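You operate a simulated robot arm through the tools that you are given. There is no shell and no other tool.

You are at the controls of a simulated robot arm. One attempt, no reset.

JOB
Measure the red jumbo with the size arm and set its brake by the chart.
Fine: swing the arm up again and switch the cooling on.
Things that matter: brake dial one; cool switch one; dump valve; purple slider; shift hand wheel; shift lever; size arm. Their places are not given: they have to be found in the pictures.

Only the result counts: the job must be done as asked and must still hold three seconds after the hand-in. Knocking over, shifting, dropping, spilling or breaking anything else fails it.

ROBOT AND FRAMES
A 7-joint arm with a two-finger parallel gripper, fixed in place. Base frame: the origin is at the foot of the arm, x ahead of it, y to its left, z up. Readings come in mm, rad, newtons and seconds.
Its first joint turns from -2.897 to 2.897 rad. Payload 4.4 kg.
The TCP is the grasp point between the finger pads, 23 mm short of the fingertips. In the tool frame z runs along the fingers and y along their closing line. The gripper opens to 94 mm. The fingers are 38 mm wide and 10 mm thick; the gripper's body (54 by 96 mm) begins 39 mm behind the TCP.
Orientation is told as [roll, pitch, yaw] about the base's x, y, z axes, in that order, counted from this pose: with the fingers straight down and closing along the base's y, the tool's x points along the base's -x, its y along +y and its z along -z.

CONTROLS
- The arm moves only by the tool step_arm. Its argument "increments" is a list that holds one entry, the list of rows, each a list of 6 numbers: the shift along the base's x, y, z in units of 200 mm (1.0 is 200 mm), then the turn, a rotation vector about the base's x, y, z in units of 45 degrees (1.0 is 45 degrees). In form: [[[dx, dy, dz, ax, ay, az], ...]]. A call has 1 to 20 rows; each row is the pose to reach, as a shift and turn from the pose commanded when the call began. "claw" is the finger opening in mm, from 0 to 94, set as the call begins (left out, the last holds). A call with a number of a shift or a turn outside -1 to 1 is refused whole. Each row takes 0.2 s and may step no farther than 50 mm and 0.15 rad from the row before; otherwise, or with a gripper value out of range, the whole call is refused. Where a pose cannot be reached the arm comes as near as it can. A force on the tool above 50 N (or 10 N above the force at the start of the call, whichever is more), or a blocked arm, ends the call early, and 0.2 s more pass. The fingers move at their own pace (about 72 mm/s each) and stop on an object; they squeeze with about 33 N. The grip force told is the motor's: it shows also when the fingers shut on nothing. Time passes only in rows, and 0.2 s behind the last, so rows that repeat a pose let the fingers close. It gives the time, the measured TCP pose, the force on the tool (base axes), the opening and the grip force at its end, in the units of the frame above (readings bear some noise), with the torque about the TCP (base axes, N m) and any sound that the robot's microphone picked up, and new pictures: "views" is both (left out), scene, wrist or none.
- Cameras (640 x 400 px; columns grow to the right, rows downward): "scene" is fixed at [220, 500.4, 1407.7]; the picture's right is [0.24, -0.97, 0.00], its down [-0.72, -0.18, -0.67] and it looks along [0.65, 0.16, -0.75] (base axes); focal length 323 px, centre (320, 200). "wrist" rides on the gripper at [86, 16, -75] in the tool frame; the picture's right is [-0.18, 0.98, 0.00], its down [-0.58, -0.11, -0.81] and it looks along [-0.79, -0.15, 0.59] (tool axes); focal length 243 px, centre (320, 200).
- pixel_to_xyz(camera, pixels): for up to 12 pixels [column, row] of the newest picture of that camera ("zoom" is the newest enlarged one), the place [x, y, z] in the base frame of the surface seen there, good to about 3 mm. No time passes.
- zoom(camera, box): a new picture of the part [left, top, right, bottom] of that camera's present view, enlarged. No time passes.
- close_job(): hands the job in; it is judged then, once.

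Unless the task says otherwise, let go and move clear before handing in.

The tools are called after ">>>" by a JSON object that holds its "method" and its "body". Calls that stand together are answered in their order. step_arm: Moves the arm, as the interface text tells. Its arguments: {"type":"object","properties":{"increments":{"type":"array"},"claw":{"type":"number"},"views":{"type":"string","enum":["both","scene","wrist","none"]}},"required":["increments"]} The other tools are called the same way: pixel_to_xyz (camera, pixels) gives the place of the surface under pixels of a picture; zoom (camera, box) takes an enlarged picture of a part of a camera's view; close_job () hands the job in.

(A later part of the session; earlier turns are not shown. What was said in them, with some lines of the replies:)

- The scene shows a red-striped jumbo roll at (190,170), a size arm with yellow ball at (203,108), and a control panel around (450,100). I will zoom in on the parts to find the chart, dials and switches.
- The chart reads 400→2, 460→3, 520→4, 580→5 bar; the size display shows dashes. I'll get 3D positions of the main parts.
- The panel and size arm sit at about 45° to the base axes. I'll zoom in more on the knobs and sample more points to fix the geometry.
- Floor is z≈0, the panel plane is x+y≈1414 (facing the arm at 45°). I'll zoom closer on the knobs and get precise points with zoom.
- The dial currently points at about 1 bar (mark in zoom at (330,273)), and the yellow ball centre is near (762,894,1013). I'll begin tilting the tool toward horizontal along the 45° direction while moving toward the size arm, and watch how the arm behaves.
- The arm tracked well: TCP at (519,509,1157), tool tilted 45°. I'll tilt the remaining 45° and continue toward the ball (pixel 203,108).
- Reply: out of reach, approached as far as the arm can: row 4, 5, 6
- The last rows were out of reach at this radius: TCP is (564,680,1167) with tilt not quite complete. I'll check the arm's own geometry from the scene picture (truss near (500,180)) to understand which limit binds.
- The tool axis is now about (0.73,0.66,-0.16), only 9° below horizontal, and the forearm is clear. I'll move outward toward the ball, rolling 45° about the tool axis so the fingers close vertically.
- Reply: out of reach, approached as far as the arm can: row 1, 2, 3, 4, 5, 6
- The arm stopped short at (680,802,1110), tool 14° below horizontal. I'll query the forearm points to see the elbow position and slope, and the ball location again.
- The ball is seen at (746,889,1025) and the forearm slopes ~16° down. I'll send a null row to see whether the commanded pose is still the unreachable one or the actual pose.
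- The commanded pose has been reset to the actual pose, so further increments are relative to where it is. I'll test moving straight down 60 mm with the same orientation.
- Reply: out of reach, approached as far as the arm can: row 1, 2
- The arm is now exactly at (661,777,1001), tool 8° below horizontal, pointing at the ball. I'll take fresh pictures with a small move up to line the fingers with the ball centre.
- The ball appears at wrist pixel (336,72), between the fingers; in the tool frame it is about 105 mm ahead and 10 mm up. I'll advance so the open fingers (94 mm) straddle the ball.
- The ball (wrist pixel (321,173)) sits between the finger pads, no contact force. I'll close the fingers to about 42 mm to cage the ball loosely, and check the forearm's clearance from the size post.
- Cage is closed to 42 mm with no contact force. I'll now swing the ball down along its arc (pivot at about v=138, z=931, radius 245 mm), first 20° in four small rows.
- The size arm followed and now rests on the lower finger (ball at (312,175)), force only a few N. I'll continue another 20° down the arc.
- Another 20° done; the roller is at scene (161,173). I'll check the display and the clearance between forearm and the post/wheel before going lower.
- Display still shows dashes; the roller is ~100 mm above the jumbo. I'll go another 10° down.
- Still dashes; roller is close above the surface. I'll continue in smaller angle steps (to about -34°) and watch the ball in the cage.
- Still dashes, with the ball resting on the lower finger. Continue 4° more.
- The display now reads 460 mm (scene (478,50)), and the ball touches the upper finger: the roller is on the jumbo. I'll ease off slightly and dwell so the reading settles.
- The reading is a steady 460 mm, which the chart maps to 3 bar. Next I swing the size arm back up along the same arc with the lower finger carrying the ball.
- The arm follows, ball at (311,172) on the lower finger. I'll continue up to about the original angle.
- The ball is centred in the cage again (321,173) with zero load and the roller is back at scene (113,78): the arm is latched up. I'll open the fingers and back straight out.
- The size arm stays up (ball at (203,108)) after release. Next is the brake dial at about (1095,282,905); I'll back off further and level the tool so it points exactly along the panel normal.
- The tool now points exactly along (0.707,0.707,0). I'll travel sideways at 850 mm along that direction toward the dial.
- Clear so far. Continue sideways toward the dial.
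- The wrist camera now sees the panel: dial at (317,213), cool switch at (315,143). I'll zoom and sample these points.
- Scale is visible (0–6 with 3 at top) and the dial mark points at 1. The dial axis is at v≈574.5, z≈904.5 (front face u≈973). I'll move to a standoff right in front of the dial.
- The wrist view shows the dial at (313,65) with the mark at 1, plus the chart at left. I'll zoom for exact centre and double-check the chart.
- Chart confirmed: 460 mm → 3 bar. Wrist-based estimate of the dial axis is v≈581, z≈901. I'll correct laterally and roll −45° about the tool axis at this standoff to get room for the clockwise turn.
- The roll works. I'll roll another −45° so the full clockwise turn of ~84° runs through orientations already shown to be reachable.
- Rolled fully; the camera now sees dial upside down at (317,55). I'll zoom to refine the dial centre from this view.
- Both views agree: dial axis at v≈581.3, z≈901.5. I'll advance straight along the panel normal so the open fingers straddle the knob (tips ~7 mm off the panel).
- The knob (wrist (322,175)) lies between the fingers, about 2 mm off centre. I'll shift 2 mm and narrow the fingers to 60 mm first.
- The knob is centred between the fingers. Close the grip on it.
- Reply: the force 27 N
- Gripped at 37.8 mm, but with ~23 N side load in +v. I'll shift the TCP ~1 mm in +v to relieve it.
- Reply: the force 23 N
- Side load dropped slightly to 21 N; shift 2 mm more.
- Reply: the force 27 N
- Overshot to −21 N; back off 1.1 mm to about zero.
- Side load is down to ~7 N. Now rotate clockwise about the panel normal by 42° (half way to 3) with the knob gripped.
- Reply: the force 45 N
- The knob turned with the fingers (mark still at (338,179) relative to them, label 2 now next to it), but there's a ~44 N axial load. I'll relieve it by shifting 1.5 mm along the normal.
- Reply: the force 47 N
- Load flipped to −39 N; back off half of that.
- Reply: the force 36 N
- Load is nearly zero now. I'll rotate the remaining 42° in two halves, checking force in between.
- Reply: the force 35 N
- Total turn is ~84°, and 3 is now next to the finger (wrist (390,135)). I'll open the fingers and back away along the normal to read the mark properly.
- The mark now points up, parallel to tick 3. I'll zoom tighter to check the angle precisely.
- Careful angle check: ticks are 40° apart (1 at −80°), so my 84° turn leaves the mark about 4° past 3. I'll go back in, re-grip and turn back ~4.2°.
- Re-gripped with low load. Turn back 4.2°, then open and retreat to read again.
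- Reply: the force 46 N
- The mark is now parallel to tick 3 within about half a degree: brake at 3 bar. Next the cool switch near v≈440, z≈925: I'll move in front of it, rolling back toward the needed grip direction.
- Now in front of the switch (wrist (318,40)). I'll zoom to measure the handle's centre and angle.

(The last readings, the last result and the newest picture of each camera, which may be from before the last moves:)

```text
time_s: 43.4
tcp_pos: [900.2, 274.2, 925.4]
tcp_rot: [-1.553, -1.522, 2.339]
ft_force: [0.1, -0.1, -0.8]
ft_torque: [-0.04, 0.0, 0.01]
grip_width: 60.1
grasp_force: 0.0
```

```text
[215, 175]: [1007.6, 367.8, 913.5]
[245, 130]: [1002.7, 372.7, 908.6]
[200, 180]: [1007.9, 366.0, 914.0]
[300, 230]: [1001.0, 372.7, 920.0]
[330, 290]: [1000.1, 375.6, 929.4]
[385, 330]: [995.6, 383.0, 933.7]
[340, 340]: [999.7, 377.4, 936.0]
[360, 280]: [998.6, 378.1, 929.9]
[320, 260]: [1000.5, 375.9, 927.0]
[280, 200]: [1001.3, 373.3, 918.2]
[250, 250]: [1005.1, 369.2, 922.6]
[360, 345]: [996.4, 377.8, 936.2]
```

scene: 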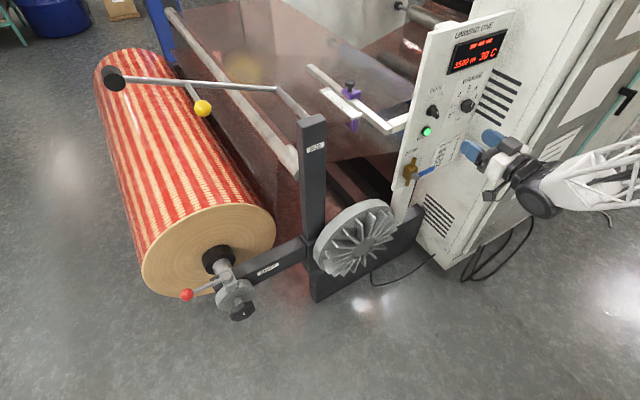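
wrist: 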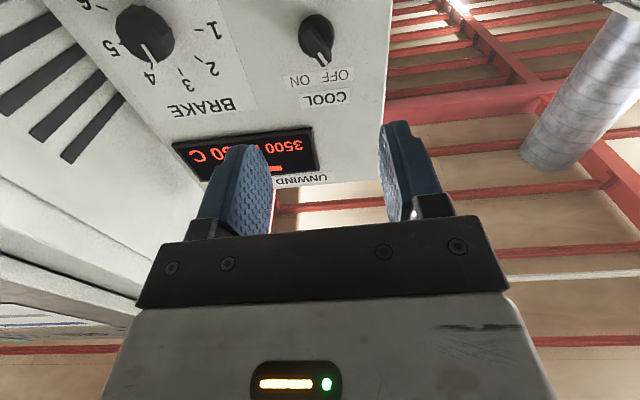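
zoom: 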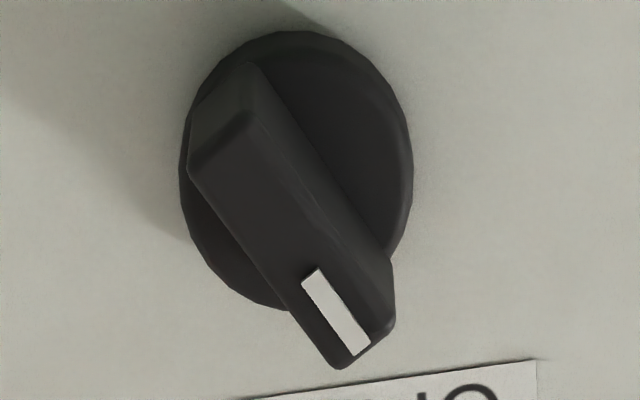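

The handle is at −30.4° from vertical (OFF), its axis at v≈445.7, z≈922.7. I'll roll another −27° so the finger closing line is perpendicular to the handle and centre on it.

>>> {"method": "step_arm", "body": {"increments": [[[0.0106, -0.0106, -0.0135, -0.107, -0.107, 0], [0.0106, -0.0106, -0.0135, -0.214, -0.214, 0], [0.0106, -0.0106, -0.0135, -0.321, -0.321, 0], [0.0106, -0.0106, -0.0135, -0.429, -0.429, 0]]]}}

>>> {"method": "zoom", "body": {"camera": "wrist", "box": [270, 10, 370, 72]}}

```text
time_s: 44.4
tcp_pos: [903.3, 273.4, 923.8]
tcp_rot: [-1.566, -1.044, 2.354]
ft_force: [0.2, 0.1, 0.1]
ft_torque: [0.03, 0.04, 0.0]
grip_width: 59.8
grasp_force: 0.1
```

scene: 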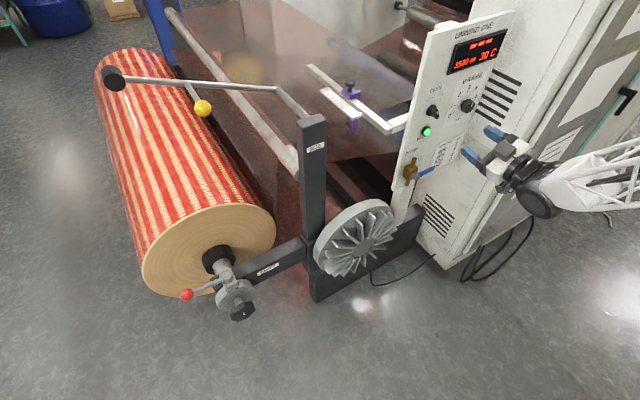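
wrist: 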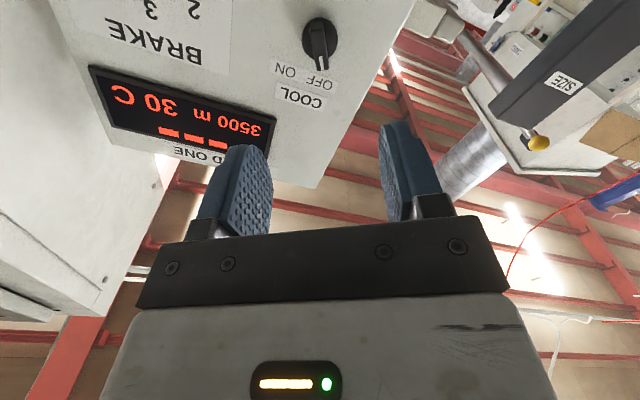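

```text
6.40 times, centred on (320, 41) of wrist
```

zoom: 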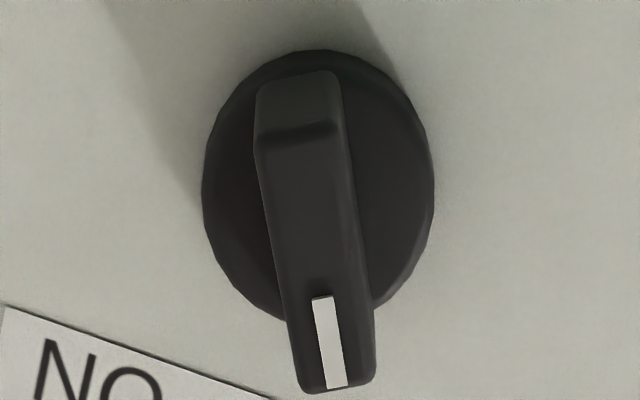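

The handle is centred and nearly aligned with the fingers (zoom centre (319,262) maps to under 1 mm offset). I'll advance along the normal so the finger tips stop just short of the collar.

>>> {"method": "step_arm", "body": {"increments": [[[0.15, 0.15, 0, 0, 0, 0], [0.3, 0.3, 0, 0, 0, 0], [0.4, 0.4, 0, 0, 0, 0], [0.465, 0.465, 0, 0, 0, 0]]]}}

```text
time_s: 45.4
tcp_pos: [996.4, 366.9, 922.9]
tcp_rot: [-1.566, -1.047, 2.355]
ft_force: [0.4, 0.4, 0.3]
ft_torque: [-0.01, -0.01, -0.05]
grip_width: 59.9
grasp_force: 0.1
```

scene: 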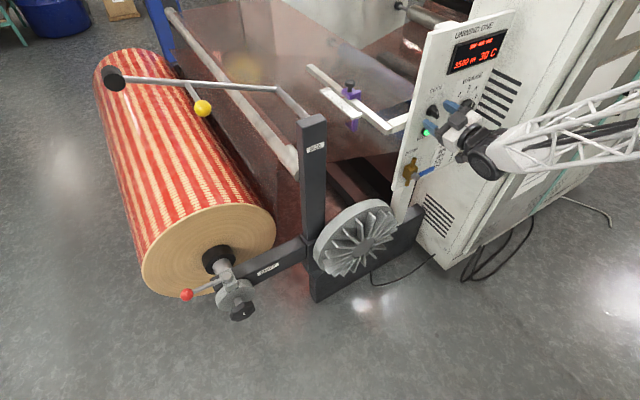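
wrist: 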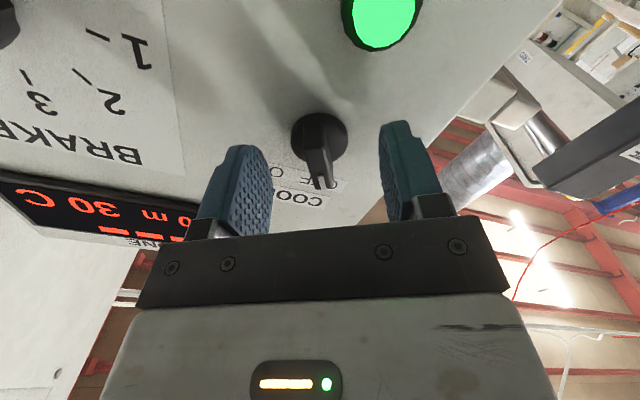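

The handle (319,165) is between the fingers with no contact. Close the grip.

>>> {"method": "step_arm", "body": {"increments": [[[0, 0, 0, 0, 0, 0], [0, 0, 0, 0, 0, 0], [0, 0, 0, 0, 0, 0]]], "claw": 0, "views": "wrist"}}

```text
time_s: 46.2
tcp_pos: [996.7, 367.3, 923.7]
tcp_rot: [-1.566, -1.047, 2.356]
ft_force: [17.4, -2.1, 0.7]
ft_torque: [-0.13, 0.17, -0.37]
grip_width: 10.6
grasp_force: 45.6
```

wrist: 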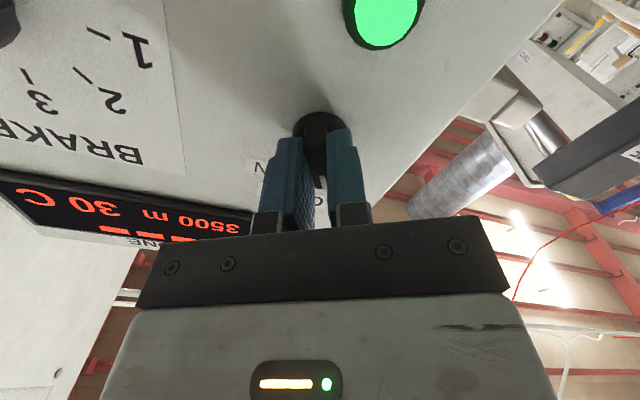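

Handle gripped at 10.6 mm with low load. Rotate clockwise 30° first.

>>> {"method": "step_arm", "body": {"increments": [[[0, 0, 0, 0.118, 0.118, 0], [0, 0, 0, 0.236, 0.236, 0], [0, 0, 0, 0.354, 0.354, 0], [0, 0, 0, 0.471, 0.471, 0]]], "views": "wrist"}}

```text
time_s: 47.2
tcp_pos: [996.7, 365.7, 923.7]
tcp_rot: [0.772, -1.568, 0.013]
ft_force: [14.6, -6.0, -2.9]
ft_torque: [-0.81, 0.81, -0.32]
grip_width: 11.0
grasp_force: 44.9
```

wrist: 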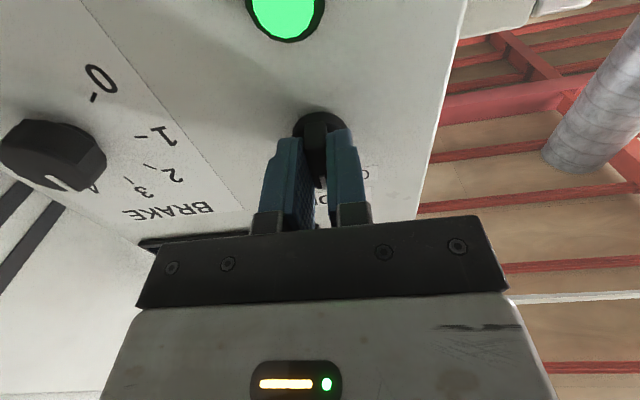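

Turning freely. Rotate the remaining 30°.

>>> {"method": "step_arm", "body": {"increments": [[[0, 0, 0, 0.118, 0.118, 0], [0, 0, 0, 0.236, 0.236, 0], [0, 0, 0, 0.354, 0.354, 0], [0, 0, 0, 0.471, 0.471, 0]]]}}

>>> {"method": "zoom", "body": {"camera": "scene", "box": [412, 80, 492, 130]}}

```text
time_s: 48.2
tcp_pos: [994.9, 367.5, 924.2]
tcp_rot: [1.567, -1.045, -0.781]
ft_force: [21.3, 14.4, -9.2]
ft_torque: [-0.27, 0.14, -0.15]
grip_width: 10.7
grasp_force: 45.1
```

scene: 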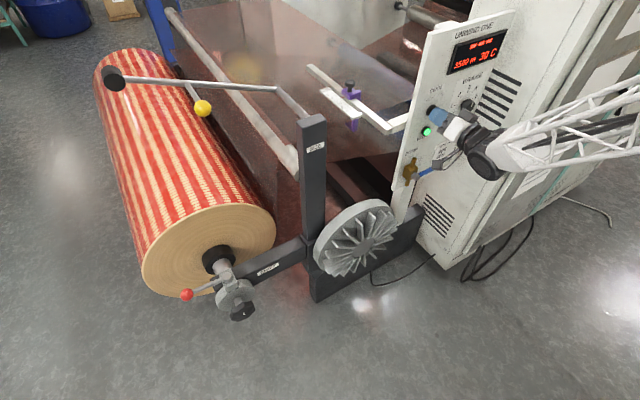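
wrist: 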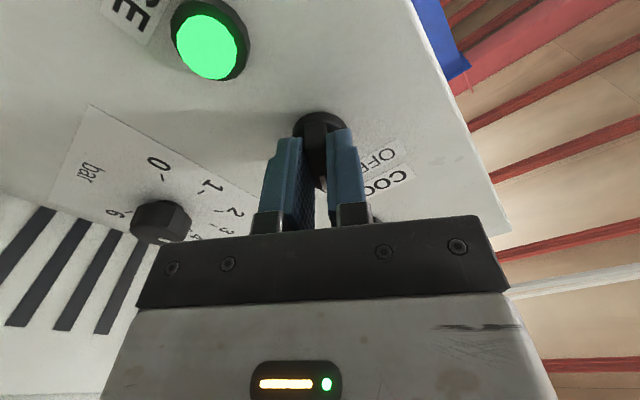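

```text
8.00 times, centred on (452, 105) of scene
```

zoom: 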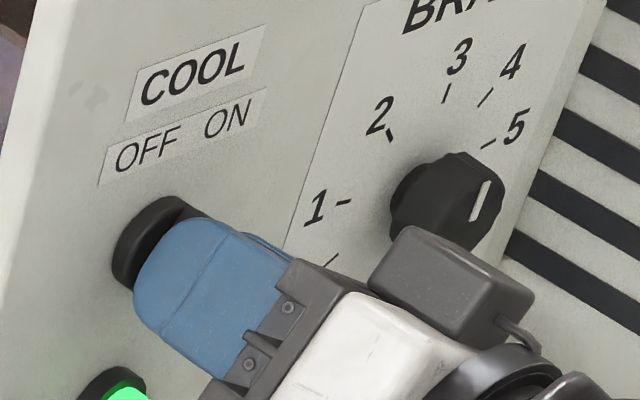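

The handle turned with the fingers (now at +30°). I'll release, back away and inspect the switch.

>>> {"method": "step_arm", "body": {"increments": [[[0, 0, 0, 0, 0, 0], [0, 0, 0, 0, 0, 0], [0, 0, 0, 0, 0, 0]]], "claw": 60, "views": "none"}}

>>> {"method": "step_arm", "body": {"increments": [[[-0.1, -0.1, 0, 0, 0, 0], [-0.22, -0.22, 0, 0, 0, 0], [-0.36, -0.36, 0, 0, 0, 0], [-0.5, -0.5, 0, 0, 0, 0]]]}}

>>> {"method": "zoom", "body": {"camera": "wrist", "box": [240, 0, 400, 100]}}

>>> {"method": "zoom", "body": {"camera": "scene", "box": [412, 80, 492, 130]}}

>>> {"method": "zoom", "body": {"camera": "scene", "box": [420, 100, 452, 120]}}

```text
time_s: 49.0
tcp_pos: [994.5, 367.2, 924.2]
tcp_rot: [1.572, -1.047, -0.783]
ft_force: [0.2, -0.6, -0.2]
ft_torque: [0.02, -0.02, 0.0]
grip_width: 60.1
grasp_force: 0.0
```

```text
time_s: 50.0
tcp_pos: [896.7, 267.5, 925.3]
tcp_rot: [1.569, -1.046, -0.781]
ft_force: [0.0, -0.9, -0.4]
ft_torque: [-0.01, 0.03, 0.01]
grip_width: 60.2
grasp_force: 0.1
```

scene: 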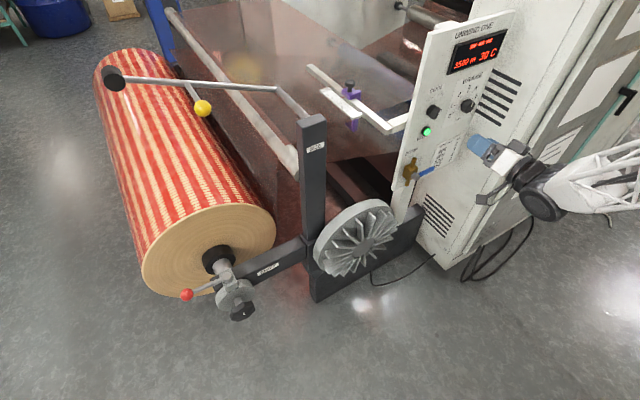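
wrist: 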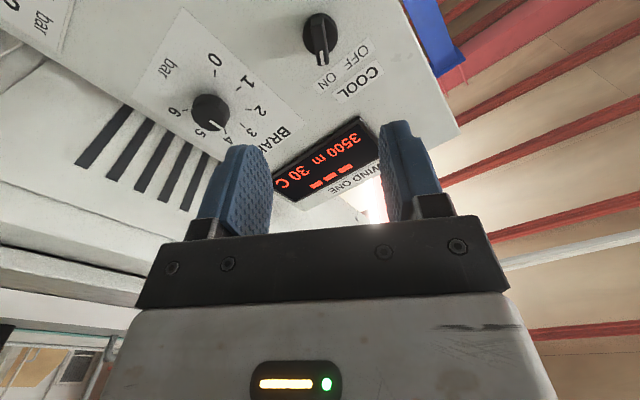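

```text
4.00 times, centred on (320, 50) of wrist
```

zoom: 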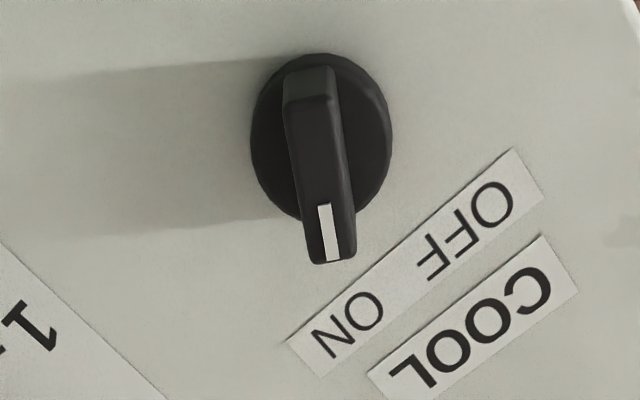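

```text
8.00 times, centred on (452, 105) of scene
```

zoom: 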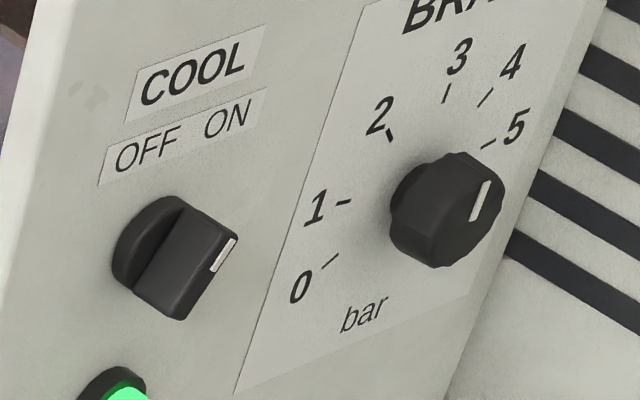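

```text
16.00 times, centred on (436, 110) of scene
```

zoom: 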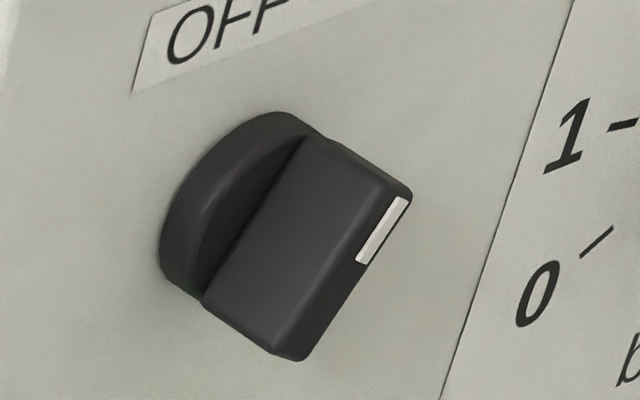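

The switch mark now points to ON (wrist zoom (330,235)) and the dial still reads 3. I'll back further clear and do a final check on the size arm and the other parts.

>>> {"method": "step_arm", "body": {"increments": [[[-0.15, -0.15, 0.02, 0, 0, 0], [-0.3, -0.3, 0.04, 0, 0, 0], [-0.45, -0.45, 0.06, 0, 0, 0], [-0.6, -0.6, 0.08, 0, 0, 0]]]}}

>>> {"method": "pixel_to_xyz", "body": {"camera": "scene", "pixels": [[203, 108], [114, 78], [276, 88], [186, 295], [240, 310], [350, 85], [409, 172]]}}

>>> {"method": "zoom", "body": {"camera": "scene", "box": [380, 80, 540, 180]}}

>>> {"method": "zoom", "body": {"camera": "scene", "box": [80, 40, 340, 202]}}

>>> {"method": "zoom", "body": {"camera": "wrist", "box": [160, 0, 420, 160]}}

```text
time_s: 51.0
tcp_pos: [774.3, 147.4, 939.7]
tcp_rot: [1.568, -1.046, -0.782]
ft_force: [0.3, -0.7, -0.3]
ft_torque: [-0.04, 0.03, 0.03]
grip_width: 60.0
grasp_force: 0.1
```

scene: 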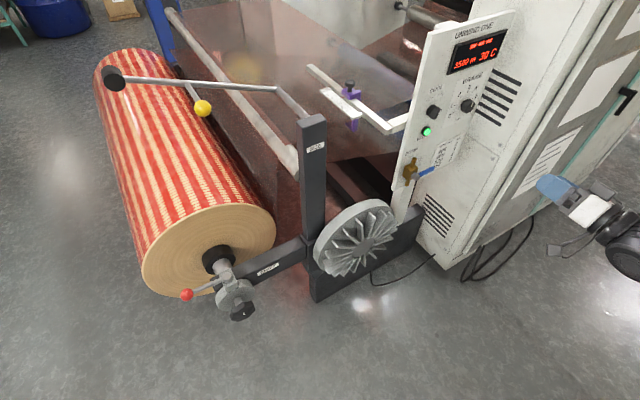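
wrist: 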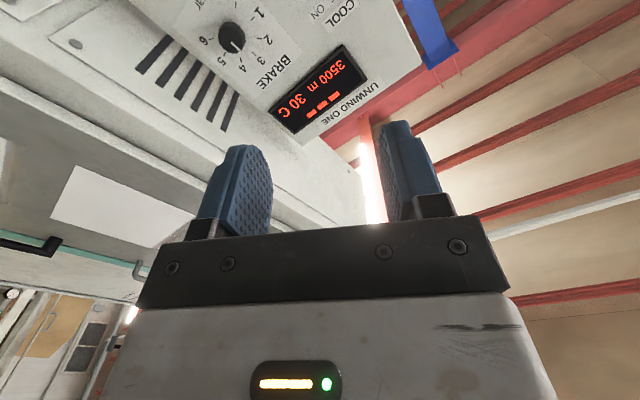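

```text
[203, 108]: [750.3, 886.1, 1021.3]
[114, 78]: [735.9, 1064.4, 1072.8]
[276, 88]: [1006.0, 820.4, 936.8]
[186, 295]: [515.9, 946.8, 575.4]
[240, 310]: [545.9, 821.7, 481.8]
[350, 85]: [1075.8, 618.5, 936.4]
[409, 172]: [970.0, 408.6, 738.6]
```

```text
4.00 times, centred on (460, 130) of scene
```

zoom: 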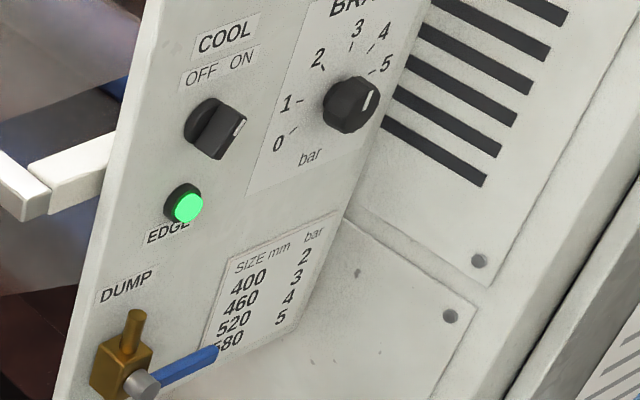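

```text
2.46 times, centred on (210, 121) of scene
```

zoom: 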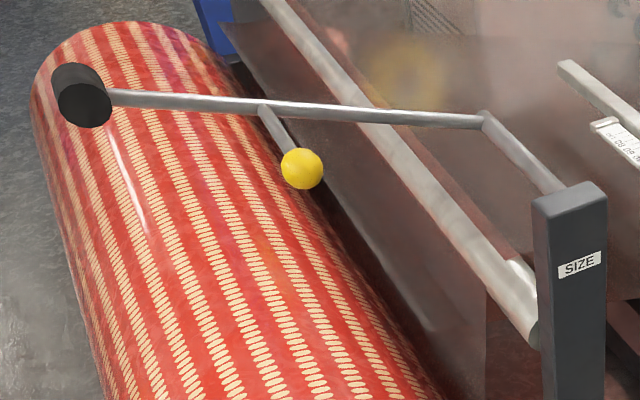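

```text
2.46 times, centred on (290, 80) of wrist
```

zoom: 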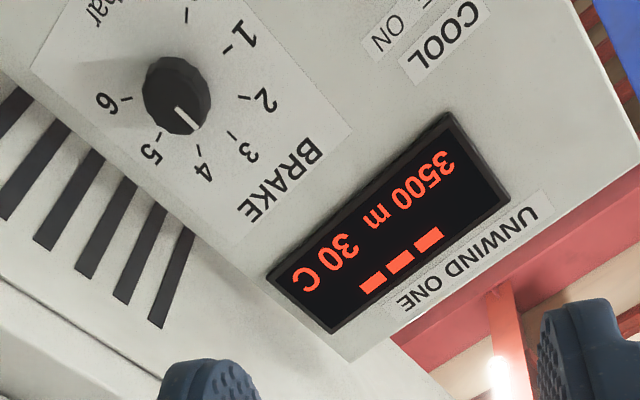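

Final check: the roller and ball of the size arm are back where they started ((736,1064,1073) and (750,886,1021)). The brake mark is parallel to tick 3, cool points to ON, and the dump valve, slider, shift lever and hand wheel have not moved. The gripper is open and clear, so I'm handing in.

>>> {"method": "close_job", "body": {}}

```text
The job is handed in.
```

The red jumbo measured 460 mm on the display, so I set its brake to 3 bar, as the chart gives for 460 mm. The job is handed in, but I don't have the verdict.

- **Size arm:** I lowered it until the roller touched the jumbo. The reading held at 460 mm for about two seconds, then I swung the arm back up. It is within about 3 mm of where it started and stayed up when I let go.
- **Brake dial:** My first turn went about 4° past 3, so I re-gripped the dial and turned it back. The mark now lines up with the 3 tick to within about half a degree.
- **Cooling:** I turned the switch 60° and its mark now points to ON. The panel shows no separate sign that cooling has started, so the switch position is my only evidence.
- **Everything else:** The purple slider, shift lever and hand wheel and dump valve are where they were at the start. The gripper was open and well clear of the panel at hand-in.
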